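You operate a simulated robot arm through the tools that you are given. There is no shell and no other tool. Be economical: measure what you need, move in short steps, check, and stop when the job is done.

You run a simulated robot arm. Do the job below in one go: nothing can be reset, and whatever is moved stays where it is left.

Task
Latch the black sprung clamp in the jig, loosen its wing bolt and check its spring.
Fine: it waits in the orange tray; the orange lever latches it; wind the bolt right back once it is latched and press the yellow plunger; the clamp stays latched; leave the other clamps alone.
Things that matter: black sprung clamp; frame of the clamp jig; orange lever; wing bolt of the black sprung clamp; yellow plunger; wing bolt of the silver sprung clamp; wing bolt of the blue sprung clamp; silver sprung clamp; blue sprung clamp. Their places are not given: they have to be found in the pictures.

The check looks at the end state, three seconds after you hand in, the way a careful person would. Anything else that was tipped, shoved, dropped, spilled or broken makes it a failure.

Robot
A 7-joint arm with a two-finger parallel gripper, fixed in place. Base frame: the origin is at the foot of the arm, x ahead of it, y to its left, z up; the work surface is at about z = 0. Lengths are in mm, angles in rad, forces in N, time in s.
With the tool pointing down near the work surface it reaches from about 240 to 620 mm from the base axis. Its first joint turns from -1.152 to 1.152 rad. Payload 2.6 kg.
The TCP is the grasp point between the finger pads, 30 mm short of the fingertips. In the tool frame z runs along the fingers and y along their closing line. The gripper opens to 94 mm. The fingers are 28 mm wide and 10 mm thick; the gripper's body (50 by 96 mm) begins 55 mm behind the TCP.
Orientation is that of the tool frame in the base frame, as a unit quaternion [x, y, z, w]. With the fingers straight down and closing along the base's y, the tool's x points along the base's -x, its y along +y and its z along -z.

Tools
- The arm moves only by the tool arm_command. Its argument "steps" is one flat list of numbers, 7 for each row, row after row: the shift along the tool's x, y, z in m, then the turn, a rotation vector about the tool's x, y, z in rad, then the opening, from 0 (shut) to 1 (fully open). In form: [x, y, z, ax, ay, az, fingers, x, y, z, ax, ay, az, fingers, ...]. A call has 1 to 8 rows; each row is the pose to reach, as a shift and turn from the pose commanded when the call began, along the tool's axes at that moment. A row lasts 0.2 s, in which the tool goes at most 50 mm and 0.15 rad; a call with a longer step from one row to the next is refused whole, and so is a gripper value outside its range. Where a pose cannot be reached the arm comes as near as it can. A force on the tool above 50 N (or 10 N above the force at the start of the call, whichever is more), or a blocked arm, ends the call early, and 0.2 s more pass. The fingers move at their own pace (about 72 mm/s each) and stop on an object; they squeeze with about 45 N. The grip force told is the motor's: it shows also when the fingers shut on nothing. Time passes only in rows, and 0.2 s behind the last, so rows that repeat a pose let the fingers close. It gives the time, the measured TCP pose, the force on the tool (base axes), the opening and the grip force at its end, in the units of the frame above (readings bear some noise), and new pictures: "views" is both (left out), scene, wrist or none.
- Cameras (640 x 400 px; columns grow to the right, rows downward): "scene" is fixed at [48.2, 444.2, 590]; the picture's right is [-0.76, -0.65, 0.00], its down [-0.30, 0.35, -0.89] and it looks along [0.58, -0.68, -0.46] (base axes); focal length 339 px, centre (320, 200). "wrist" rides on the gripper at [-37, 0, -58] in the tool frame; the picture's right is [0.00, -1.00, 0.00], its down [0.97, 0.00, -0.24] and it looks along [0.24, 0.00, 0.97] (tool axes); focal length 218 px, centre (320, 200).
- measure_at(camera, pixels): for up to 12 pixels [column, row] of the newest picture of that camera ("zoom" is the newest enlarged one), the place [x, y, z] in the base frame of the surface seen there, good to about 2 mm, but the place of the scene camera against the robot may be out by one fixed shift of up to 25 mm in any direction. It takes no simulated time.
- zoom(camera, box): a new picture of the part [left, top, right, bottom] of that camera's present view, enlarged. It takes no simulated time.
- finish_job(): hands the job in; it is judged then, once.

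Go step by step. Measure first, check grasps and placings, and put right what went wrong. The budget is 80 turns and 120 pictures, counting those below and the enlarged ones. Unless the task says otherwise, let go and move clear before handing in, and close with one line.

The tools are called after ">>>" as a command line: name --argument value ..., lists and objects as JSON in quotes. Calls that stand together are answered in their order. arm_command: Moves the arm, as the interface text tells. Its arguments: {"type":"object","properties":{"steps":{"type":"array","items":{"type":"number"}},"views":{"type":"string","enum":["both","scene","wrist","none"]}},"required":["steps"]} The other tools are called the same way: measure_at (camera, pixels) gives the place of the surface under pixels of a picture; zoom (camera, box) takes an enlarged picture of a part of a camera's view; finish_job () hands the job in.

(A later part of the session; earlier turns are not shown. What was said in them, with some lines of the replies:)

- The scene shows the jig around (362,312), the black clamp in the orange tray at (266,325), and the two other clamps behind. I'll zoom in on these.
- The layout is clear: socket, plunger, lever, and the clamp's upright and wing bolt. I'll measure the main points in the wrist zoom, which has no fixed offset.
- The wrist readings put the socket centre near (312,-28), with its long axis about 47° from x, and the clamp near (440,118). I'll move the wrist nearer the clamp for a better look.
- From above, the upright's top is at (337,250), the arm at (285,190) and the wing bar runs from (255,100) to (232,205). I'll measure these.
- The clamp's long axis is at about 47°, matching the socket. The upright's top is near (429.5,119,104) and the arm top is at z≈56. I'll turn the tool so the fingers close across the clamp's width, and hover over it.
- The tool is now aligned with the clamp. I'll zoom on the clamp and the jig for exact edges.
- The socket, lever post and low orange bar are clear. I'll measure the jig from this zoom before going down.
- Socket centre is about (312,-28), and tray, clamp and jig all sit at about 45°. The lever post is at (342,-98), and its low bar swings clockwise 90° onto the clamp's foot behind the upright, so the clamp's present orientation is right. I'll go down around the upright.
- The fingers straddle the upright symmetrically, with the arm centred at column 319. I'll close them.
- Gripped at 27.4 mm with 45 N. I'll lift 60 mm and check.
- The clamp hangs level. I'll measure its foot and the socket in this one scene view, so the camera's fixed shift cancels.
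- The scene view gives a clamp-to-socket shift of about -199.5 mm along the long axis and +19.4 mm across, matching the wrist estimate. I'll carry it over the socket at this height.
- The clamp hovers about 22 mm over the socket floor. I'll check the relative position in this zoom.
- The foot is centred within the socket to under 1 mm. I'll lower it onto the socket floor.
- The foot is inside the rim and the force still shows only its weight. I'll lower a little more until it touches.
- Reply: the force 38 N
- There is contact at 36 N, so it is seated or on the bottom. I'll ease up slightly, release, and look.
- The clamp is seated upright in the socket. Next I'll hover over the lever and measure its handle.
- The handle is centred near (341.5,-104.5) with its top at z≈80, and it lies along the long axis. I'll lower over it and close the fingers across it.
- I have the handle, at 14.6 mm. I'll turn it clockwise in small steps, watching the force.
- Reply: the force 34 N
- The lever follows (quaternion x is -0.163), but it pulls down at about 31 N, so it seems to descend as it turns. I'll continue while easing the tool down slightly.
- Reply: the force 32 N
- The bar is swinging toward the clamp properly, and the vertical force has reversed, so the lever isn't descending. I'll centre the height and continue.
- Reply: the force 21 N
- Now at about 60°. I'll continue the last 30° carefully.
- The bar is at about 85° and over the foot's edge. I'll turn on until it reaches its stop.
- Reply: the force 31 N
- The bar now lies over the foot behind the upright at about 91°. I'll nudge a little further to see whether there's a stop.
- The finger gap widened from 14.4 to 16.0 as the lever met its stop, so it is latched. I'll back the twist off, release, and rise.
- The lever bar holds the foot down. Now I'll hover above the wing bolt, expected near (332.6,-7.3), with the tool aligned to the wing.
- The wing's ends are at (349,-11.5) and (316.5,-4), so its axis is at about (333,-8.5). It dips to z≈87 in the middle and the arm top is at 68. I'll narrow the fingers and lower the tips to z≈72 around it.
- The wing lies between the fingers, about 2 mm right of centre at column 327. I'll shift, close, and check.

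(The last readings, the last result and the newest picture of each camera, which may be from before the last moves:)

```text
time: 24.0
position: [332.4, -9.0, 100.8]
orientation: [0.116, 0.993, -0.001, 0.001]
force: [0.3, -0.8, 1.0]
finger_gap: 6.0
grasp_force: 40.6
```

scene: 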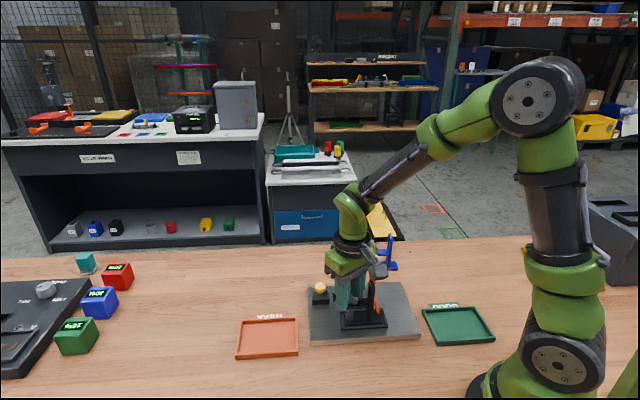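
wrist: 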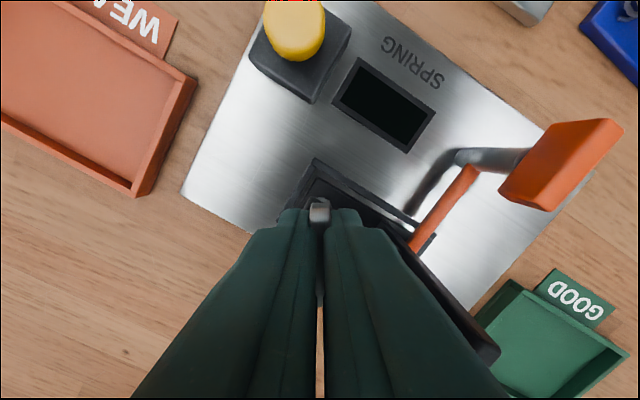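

The wing is gripped at 6.0 mm. I'll turn counter-clockwise (loosen) about 60° and watch the forces.

>>> arm_command --steps '[0, 0, 0, 0, 0, -0.13, 0, 0, 0, 0, 0, 0, -0.26, 0, 0, 0, 0, 0, 0, -0.39, 0, 0, 0, 0, 0, 0, -0.52, 0, 0, 0, 0, 0, 0, -0.65, 0, 0, 0, 0, 0, 0, -0.78, 0, 0, 0, 0, 0, 0, -0.91, 0, 0, 0, 0, 0, 0, -1.04, 0]' --views "wrist"

>>> zoom --camera "scene" --box '[290, 240, 430, 350]'

```text
time: 25.8
position: [333.1, -8.7, 102.5]
orientation: [-0.394, 0.919, 0.0, 0.0]
force: [0.8, -0.3, 0.4]
finger_gap: 6.2
grasp_force: 40.5
```

wrist: 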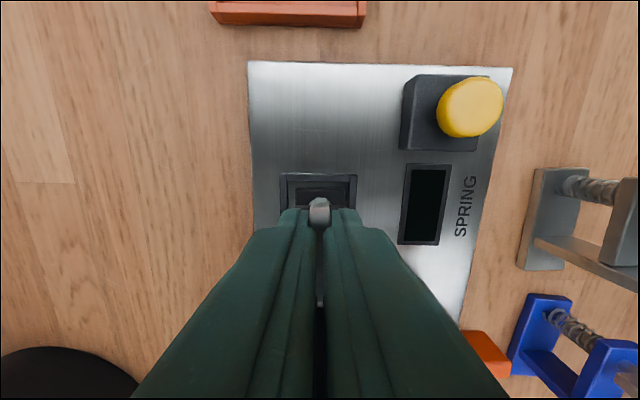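

```text
3.64 times, centred on (360, 295) of scene
```

zoom: 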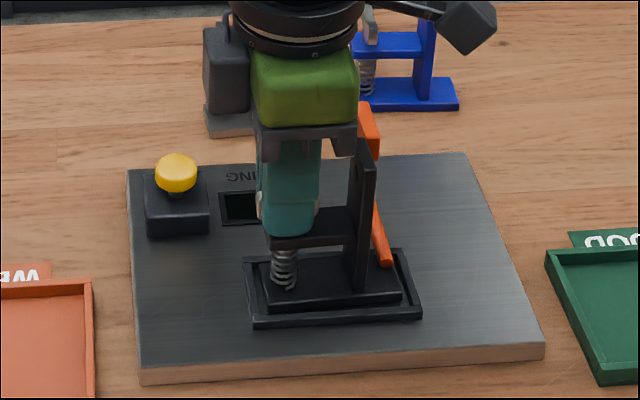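

It turned 60° freely. I'll continue another 60°.

>>> arm_command --steps '[0, 0, 0, 0, 0, -0.13, 0, 0, 0, 0, 0, 0, -0.26, 0, 0, 0, 0, 0, 0, -0.39, 0, 0, 0, 0, 0, 0, -0.52, 0, 0, 0, 0, 0, 0, -0.65, 0, 0, 0, 0, 0, 0, -0.78, 0, 0, 0, 0, 0, 0, -0.91, 0, 0, 0, 0, 0, 0, -1.04, 0]' --views "wrist"

>>> zoom --camera "scene" --box '[290, 240, 430, 350]'

```text
time: 27.6
position: [332.9, -8.0, 101.7]
orientation: [0.799, -0.601, 0.0, 0.0]
force: [0.3, 0.3, -0.8]
finger_gap: 6.3
grasp_force: 40.3
```

wrist: 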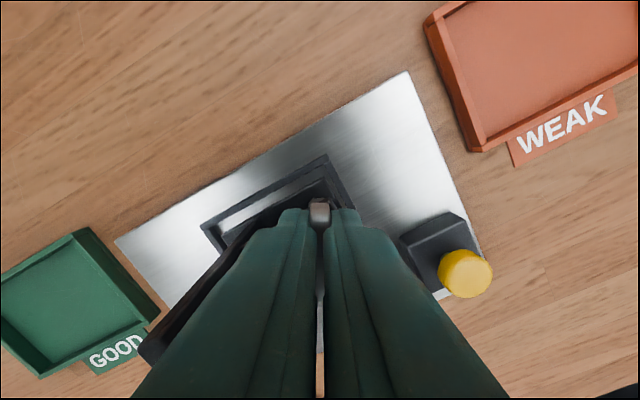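

```text
3.64 times, centred on (360, 295) of scene
```

zoom: 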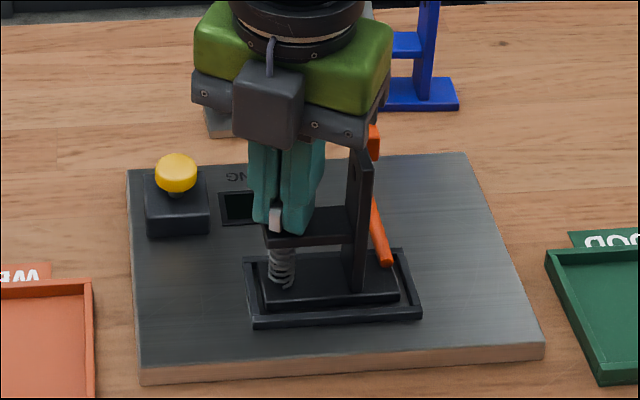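

Yaw is now 106°, still free. I'll continue another 55°.

>>> arm_command --steps '[0, 0, 0, 0, 0, -0.13, 0, 0, 0, 0, 0, 0, -0.26, 0, 0, 0, 0, 0, 0, -0.39, 0, 0, 0, 0, 0, 0, -0.52, 0, 0, 0, 0, 0, 0, -0.65, 0, 0, 0, 0, 0, 0, -0.78, 0, 0, 0, 0, 0, 0, -0.91, 0]' --views "none"

>>> zoom --camera "scene" --box '[290, 240, 430, 350]'

```text
time: 29.2
position: [332.4, -7.9, 101.6]
orientation: [0.981, -0.193, -0.004, -0.001]
force: [-16.9, 10.7, 6.3]
finger_gap: 13.8
grasp_force: 44.8
```

```text
3.64 times, centred on (360, 295) of scene
```

zoom: 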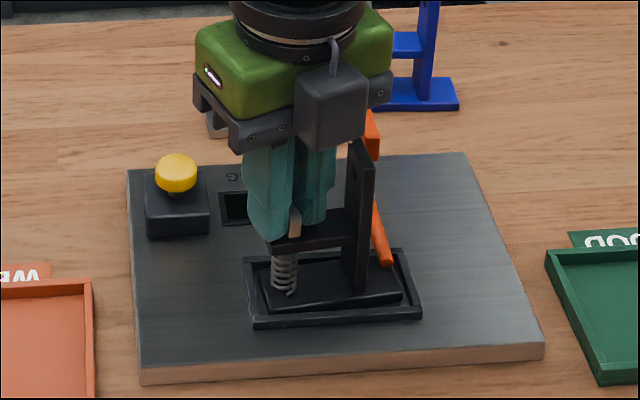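

The gap opened to 13.8 mm at yaw 158°, so the bolt met its stop around 142°. I'll back off the over-twist while gripping and check.

>>> arm_command --steps '[0, 0, 0, 0, 0, 0.1, 0, 0, 0, 0, 0, 0, 0.2, 0, 0, 0, 0, 0, 0, 0.25, 0, 0, 0, 0, 0, 0, 0.25, 0]' --views "wrist"

>>> zoom --camera "scene" --box '[290, 240, 430, 350]'

```text
time: 30.2
position: [333.3, -8.6, 101.5]
orientation: [0.95, -0.314, -0.003, 0.0]
force: [-11.2, 3.7, -4.8]
finger_gap: 6.5
grasp_force: 41.3
```

wrist: 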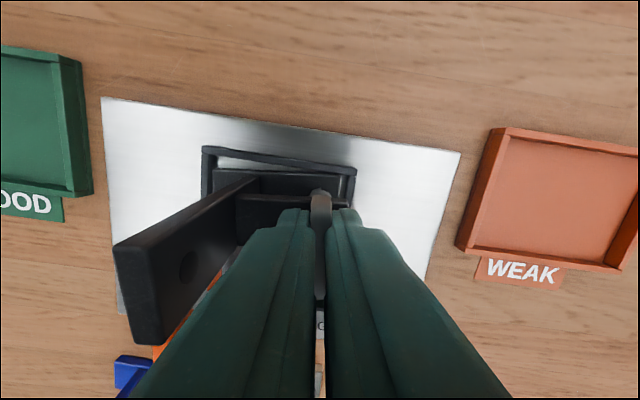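

```text
3.64 times, centred on (360, 295) of scene
```

zoom: 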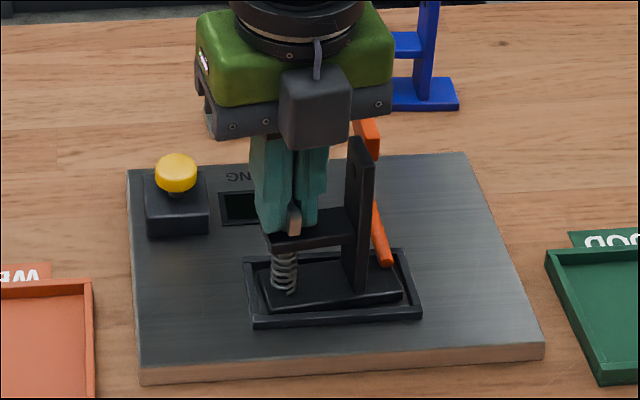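

Gripped flat again at yaw 143°, so the bolt has turned about 156° to its stop. The clamp has taken up a little slack in the socket. I'll release, rise and look.

>>> arm_command --steps '[0, 0, 0, 0, 0, 0, 0.25, 0, 0, 0, 0, 0, 0, 0.25, 0, 0, -0.03, 0, 0, 0, 0.25, 0, 0, -0.06, 0, 0, 0, 0.3, 0, 0, -0.09, 0, 0, 0, 0.4, 0, 0, -0.11, 0, 0, 0, 0.5]'

>>> zoom --camera "scene" --box '[290, 240, 430, 350]'

>>> zoom --camera "wrist" --box '[220, 120, 420, 260]'

```text
time: 31.6
position: [334.0, -7.8, 213.2]
orientation: [0.95, -0.311, -0.001, -0.001]
force: [0.3, -0.2, -0.1]
finger_gap: 47.1
grasp_force: 0.0
```

scene: 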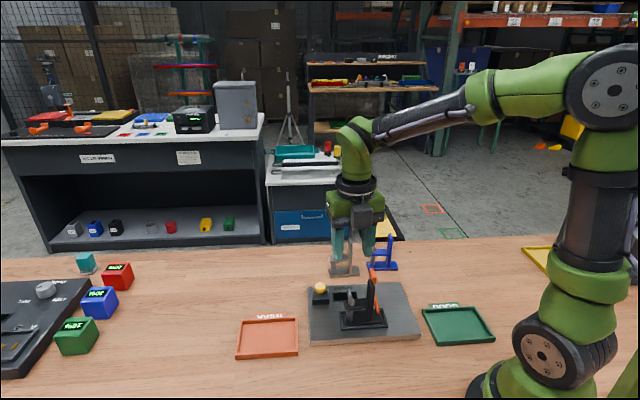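
wrist: 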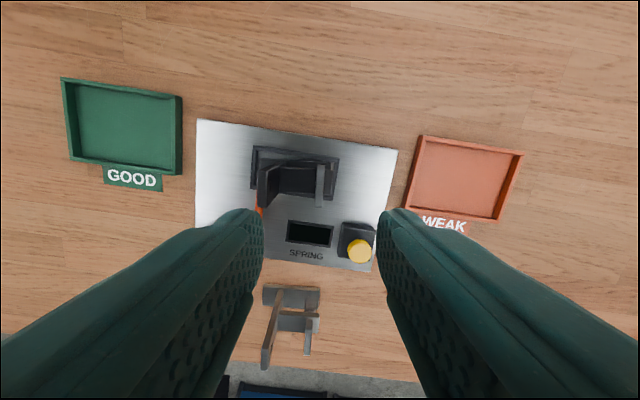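

```text
3.64 times, centred on (360, 295) of scene
```

zoom: 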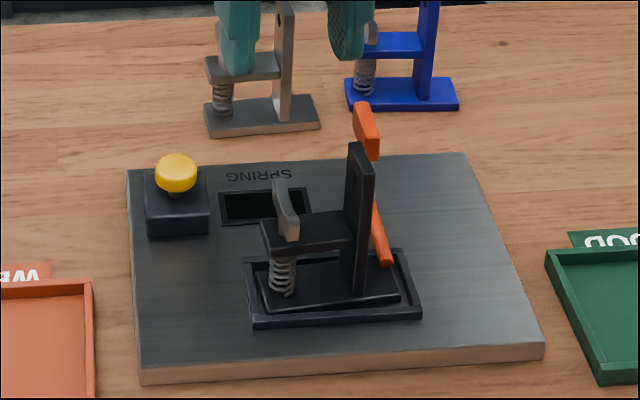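

```text
2.86 times, centred on (320, 190) of wrist
```

zoom: 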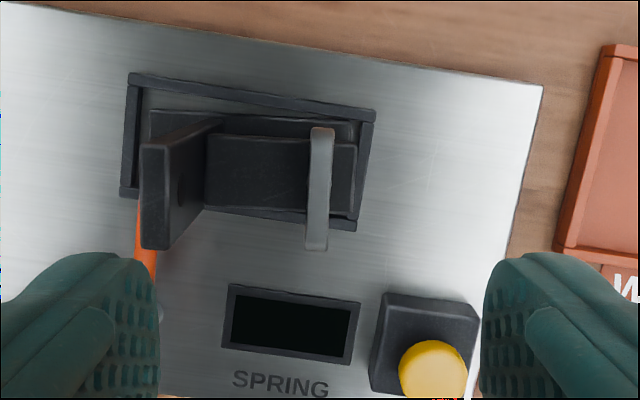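

The wing now lies across the arm. I'll measure the wing and clamp angles to see whether it stayed at the stop.

>>> measure_at --camera "zoom" --pixels '[[322, 135], [315, 245], [320, 190], [208, 140], [305, 145], [206, 200], [300, 210], [350, 150], [355, 185], [145, 150], [172, 155], [428, 360]]'

```text
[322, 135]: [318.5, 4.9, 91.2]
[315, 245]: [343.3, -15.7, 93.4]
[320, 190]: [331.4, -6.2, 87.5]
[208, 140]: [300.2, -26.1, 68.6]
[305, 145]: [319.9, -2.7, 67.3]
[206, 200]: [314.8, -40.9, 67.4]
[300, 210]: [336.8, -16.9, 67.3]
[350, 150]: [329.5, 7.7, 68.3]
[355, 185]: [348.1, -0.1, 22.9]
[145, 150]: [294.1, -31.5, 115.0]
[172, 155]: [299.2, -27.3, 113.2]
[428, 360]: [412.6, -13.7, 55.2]
```

The wing is at 140° against the arm's 49°, so it turned 150° relative to the clamp and stayed at its stop. The clamp is about 4° askew in its slack, so I'll straighten it with a gentle grip on the upright. First I turn the tool back.

>>> arm_command --steps '[0, 0, 0, 0, 0, 0.14, 0.6, 0, 0, 0, 0, 0, 0.28, 0.6, 0, 0, 0, 0, 0, 0.42, 0.6, 0, 0, 0, 0, 0, 0.56, 0.6, -0.002, 0.01, 0, 0, 0, 0.7, 0.6, -0.004, 0.02, 0, 0, 0, 0.84, 0.6, -0.006, 0.03, 0, 0, 0, 0.98, 0.6, -0.0072, 0.039, 0, 0, 0, 1.12, 0.6]' --views "none"

>>> arm_command --steps '[0, 0, 0, 0, 0, 0.14, 0.6, 0, 0, 0, 0, 0, 0.28, 0.6, 0, 0, 0, 0, 0, 0.42, 0.6, 0, 0, 0, 0, 0, 0.56, 0.6, 0, 0, 0, 0, 0, 0.586, 0.6]' --views "wrist"

```text
time: 33.4
position: [305.0, -35.1, 212.4]
orientation: [-0.639, 0.769, 0.0, 0.001]
force: [0.5, -0.6, -1.1]
finger_gap: 56.4
grasp_force: 0.1
```

```text
time: 34.6
position: [304.4, -35.9, 211.6]
orientation: [-0.388, 0.922, 0.0, -0.001]
force: [0.8, -0.1, 0.2]
finger_gap: 56.6
grasp_force: 0.0
```

wrist: 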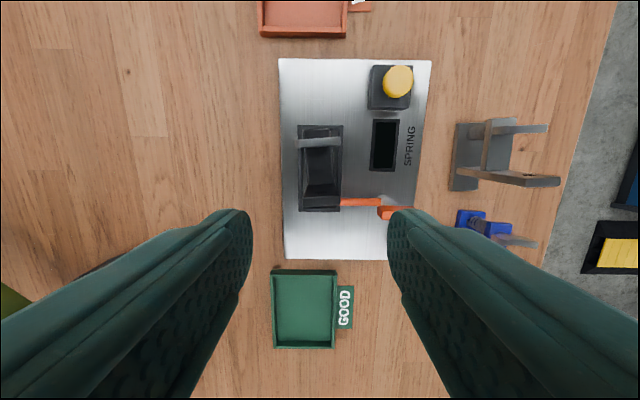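

The tool is aligned over the upright again. I'll lower and close gently to square it up.

>>> arm_command --steps '[0, 0, 0.04, 0, 0, 0, 0.6, 0, 0, 0.08, 0, 0, 0, 0.55, 0, 0, 0.11, 0, 0, 0, 0.5, 0, 0, 0.127, 0, 0, 0, 0.5, 0, 0, 0.127, 0, 0, 0, 0.3, 0, 0, 0.127, 0, 0, 0, 0.2, 0, 0, 0.127, 0, 0, 0, 0.2]' --views "wrist"

```text
time: 36.2
position: [303.7, -35.7, 84.5]
orientation: [-0.391, 0.92, 0.0, 0.0]
force: [1.3, -1.1, -0.8]
finger_gap: 28.1
grasp_force: 44.9
```

wrist: 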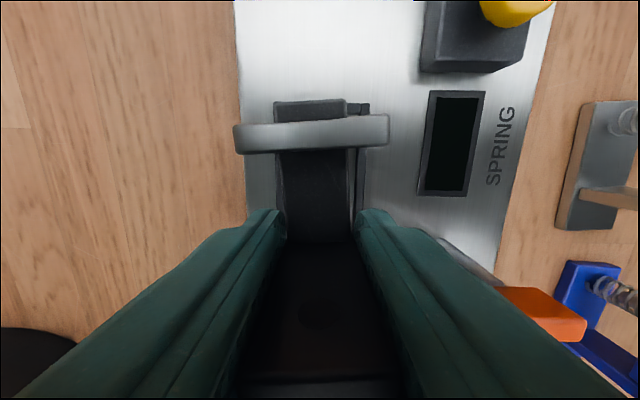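

The gap is 28.1 and the arm edges still lean a few degrees. I'll turn the grip slightly clockwise to square it.

>>> arm_command --steps '[0, 0, 0, 0, 0, 0.03, 0.1, 0, 0, 0, 0, 0, 0.06, 0.1, 0, 0, 0, 0, 0, 0.08, 0.1, 0, 0, 0, 0, 0, 0.08, 0.1]' --views "wrist"

>>> zoom --camera "scene" --box '[290, 240, 430, 350]'

```text
time: 37.2
position: [304.2, -36.7, 85.2]
orientation: [-0.352, 0.936, 0.001, 0.001]
force: [0.8, -0.9, -0.5]
finger_gap: 28.0
grasp_force: 44.7
```

wrist: 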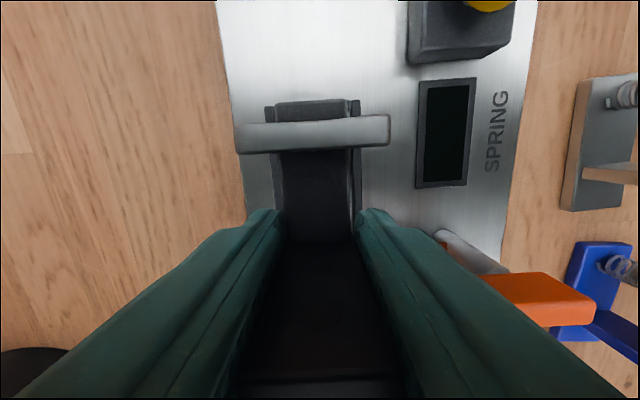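

```text
3.64 times, centred on (360, 295) of scene
```

zoom: 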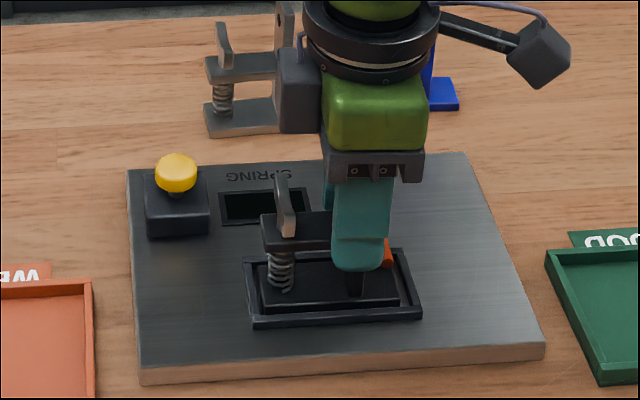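

The clamp sits square in the socket, and the lever is still over its foot. I'll release, rise, and move over the plunger with the fingers shut.

>>> arm_command --steps '[0, 0, 0, 0, 0, 0, 0.5, 0, 0, 0, 0, 0, 0, 0.5, 0, 0, -0.045, 0, 0, 0, 0.5, 0, 0, -0.09, 0, 0, 0, 0.5, -0.03, -0.0185, -0.1, 0, 0, 0, 0.3, -0.06, -0.037, -0.1, 0, 0, 0, 0, -0.09, -0.055, -0.1, 0, 0, 0, 0, -0.1022, -0.062, -0.1, 0, 0, 0, 0]'

>>> zoom --camera "scene" --box '[290, 240, 430, 350]'

```text
time: 39.0
position: [421.7, -13.0, 186.1]
orientation: [-0.353, 0.935, -0.001, 0.0]
force: [-0.1, 0.4, 0.1]
finger_gap: 0.1
grasp_force: 33.4
```

scene: 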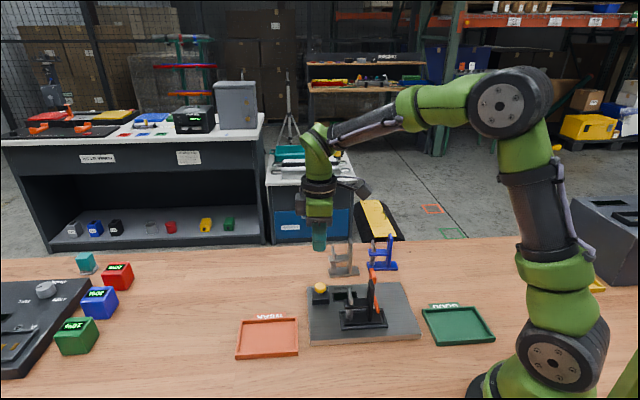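
wrist: 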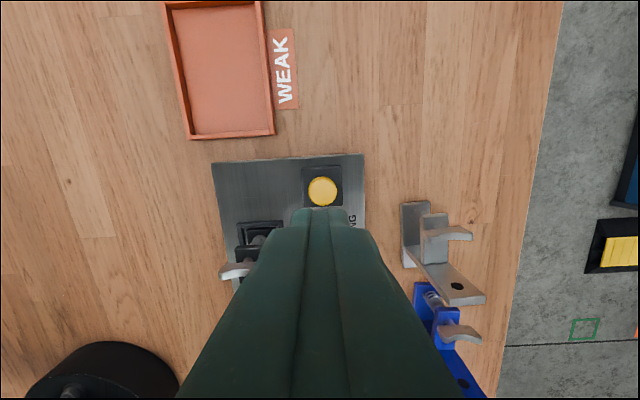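

```text
3.64 times, centred on (360, 295) of scene
```

zoom: 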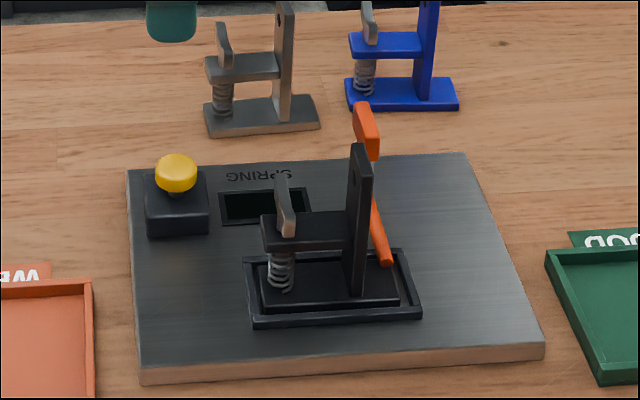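

>>> measure_at --camera "wrist" --pixels '[[322, 191], [311, 191], [333, 191], [322, 180], [322, 203], [340, 175]]'

```text
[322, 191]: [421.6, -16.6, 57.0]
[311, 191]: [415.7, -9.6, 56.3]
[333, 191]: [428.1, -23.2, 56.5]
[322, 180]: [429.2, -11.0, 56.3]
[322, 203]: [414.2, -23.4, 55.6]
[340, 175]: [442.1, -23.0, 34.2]
```

Plunger centre is (421.8,-16.8) with its top at z=57. I'll go down to just above it and then press gently.

>>> arm_command --steps '[0.0015, -0.0017, 0.03, 0, 0, 0, 0, 0.0015, -0.0017, 0.065, 0, 0, 0, 0, 0.0015, -0.0017, 0.092, 0, 0, 0, 0, 0.0015, -0.0017, 0.097, 0, 0, 0, 0, 0.0015, -0.0017, 0.1, 0, 0, 0, 0, 0.0015, -0.0017, 0.102, 0, 0, 0, 0]' --views "none"

>>> zoom --camera "scene" --box '[290, 240, 430, 350]'

```text
time: 40.4
position: [420.8, -16.9, 83.8]
orientation: [-0.353, 0.936, 0.001, 0.0]
force: [-2.5, -0.5, 1.3]
finger_gap: 0.1
grasp_force: 33.3
```

```text
3.64 times, centred on (360, 295) of scene
```

zoom: 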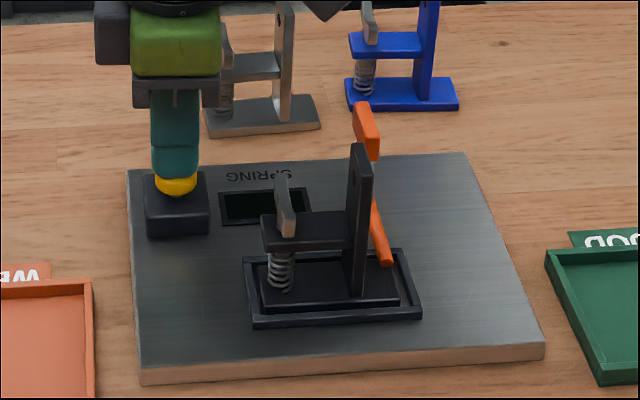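

The tips rest on the plunger with almost no force. I'll press further in small steps until the force rises, then hold.

>>> arm_command --steps '[0, 0, 0.002, 0, 0, 0, 0, 0, 0, 0.004, 0, 0, 0, 0, 0, 0, 0.006, 0, 0, 0, 0, 0, 0, 0.008, 0, 0, 0, 0, 0, 0, 0.008, 0, 0, 0, 0]' --views "none"

>>> zoom --camera "scene" --box '[290, 240, 430, 350]'

```text
time: 41.6
position: [422.0, -16.5, 74.7]
orientation: [-0.353, 0.936, -0.001, 0.0]
force: [-5.2, -0.1, 11.3]
finger_gap: 0.1
grasp_force: 32.8
```

```text
3.64 times, centred on (360, 295) of scene
```

zoom: 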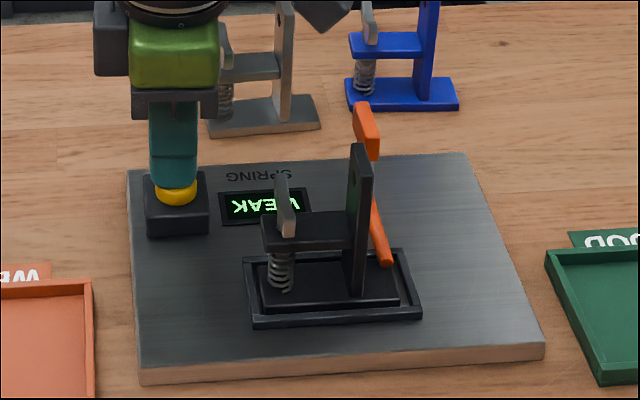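

The display lit up "WEAK", so the spring check has registered. I'll rise clear and take a last look.

>>> arm_command --steps '[0, 0, -0.03, 0, 0, 0, 0, 0, 0, -0.07, 0, 0, 0, 0, 0, 0, -0.11, 0, 0, 0, 0, 0, 0, -0.15, 0, 0, 0, 0, -0.03, 0.02, -0.18, 0, 0, 0, 0.3, -0.03, 0.02, -0.18, 0, 0, 0, 0.3]'

>>> zoom --camera "scene" --box '[290, 240, 430, 350]'

>>> zoom --camera "wrist" --box '[180, 180, 460, 399]'

```text
time: 43.0
position: [431.2, 17.8, 254.4]
orientation: [-0.354, 0.935, 0.001, 0.0]
force: [-1.0, -0.4, 0.4]
finger_gap: 28.1
grasp_force: 0.1
```

scene: 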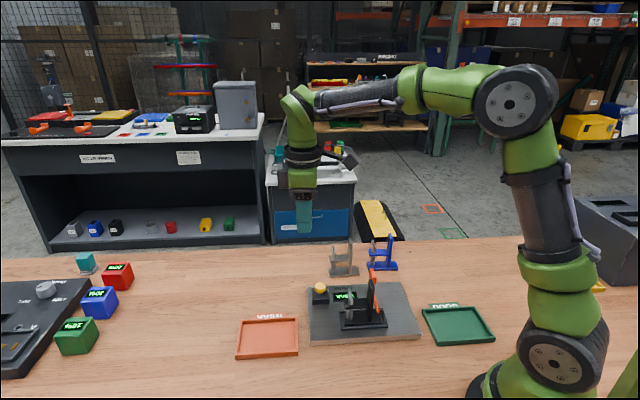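
wrist: 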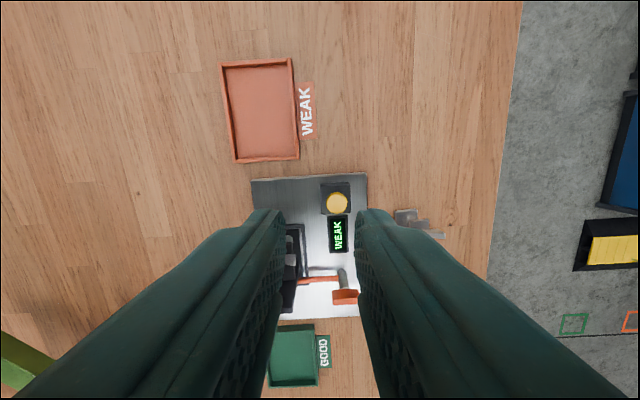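

```text
3.64 times, centred on (360, 295) of scene
```

zoom: 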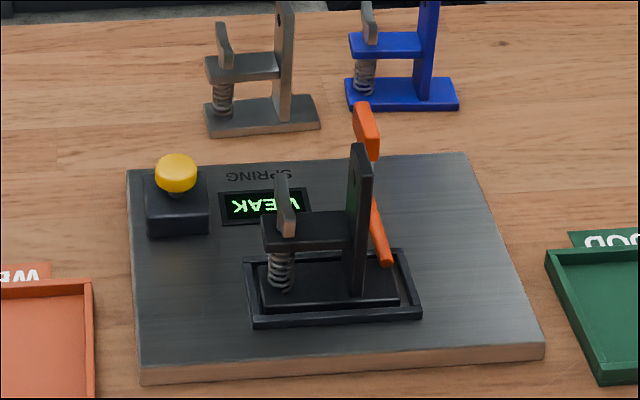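

```text
1.83 times, centred on (320, 290) of wrist
```

zoom: 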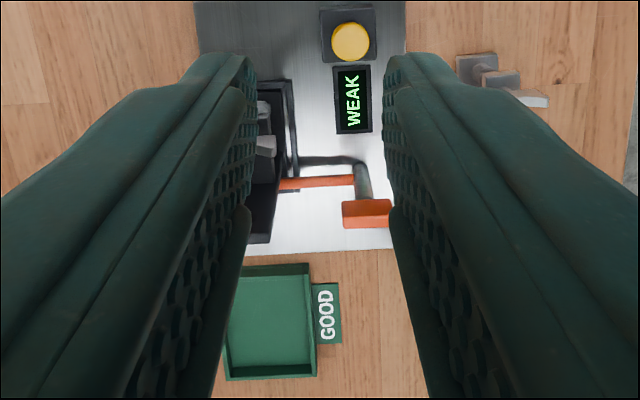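

The clamp is seated with the lever across its foot, the bolt is wound back to its stop, the display reads WEAK, and the other clamps look undisturbed. The arm is clear, so I'm handing in.

>>> finish_job

```text
The job is handed in.
```

The black sprung clamp is latched in the jig with its wing bolt wound back to its stop (about 150°), and its spring tested **WEAK**; the silver and blue clamps were left alone.
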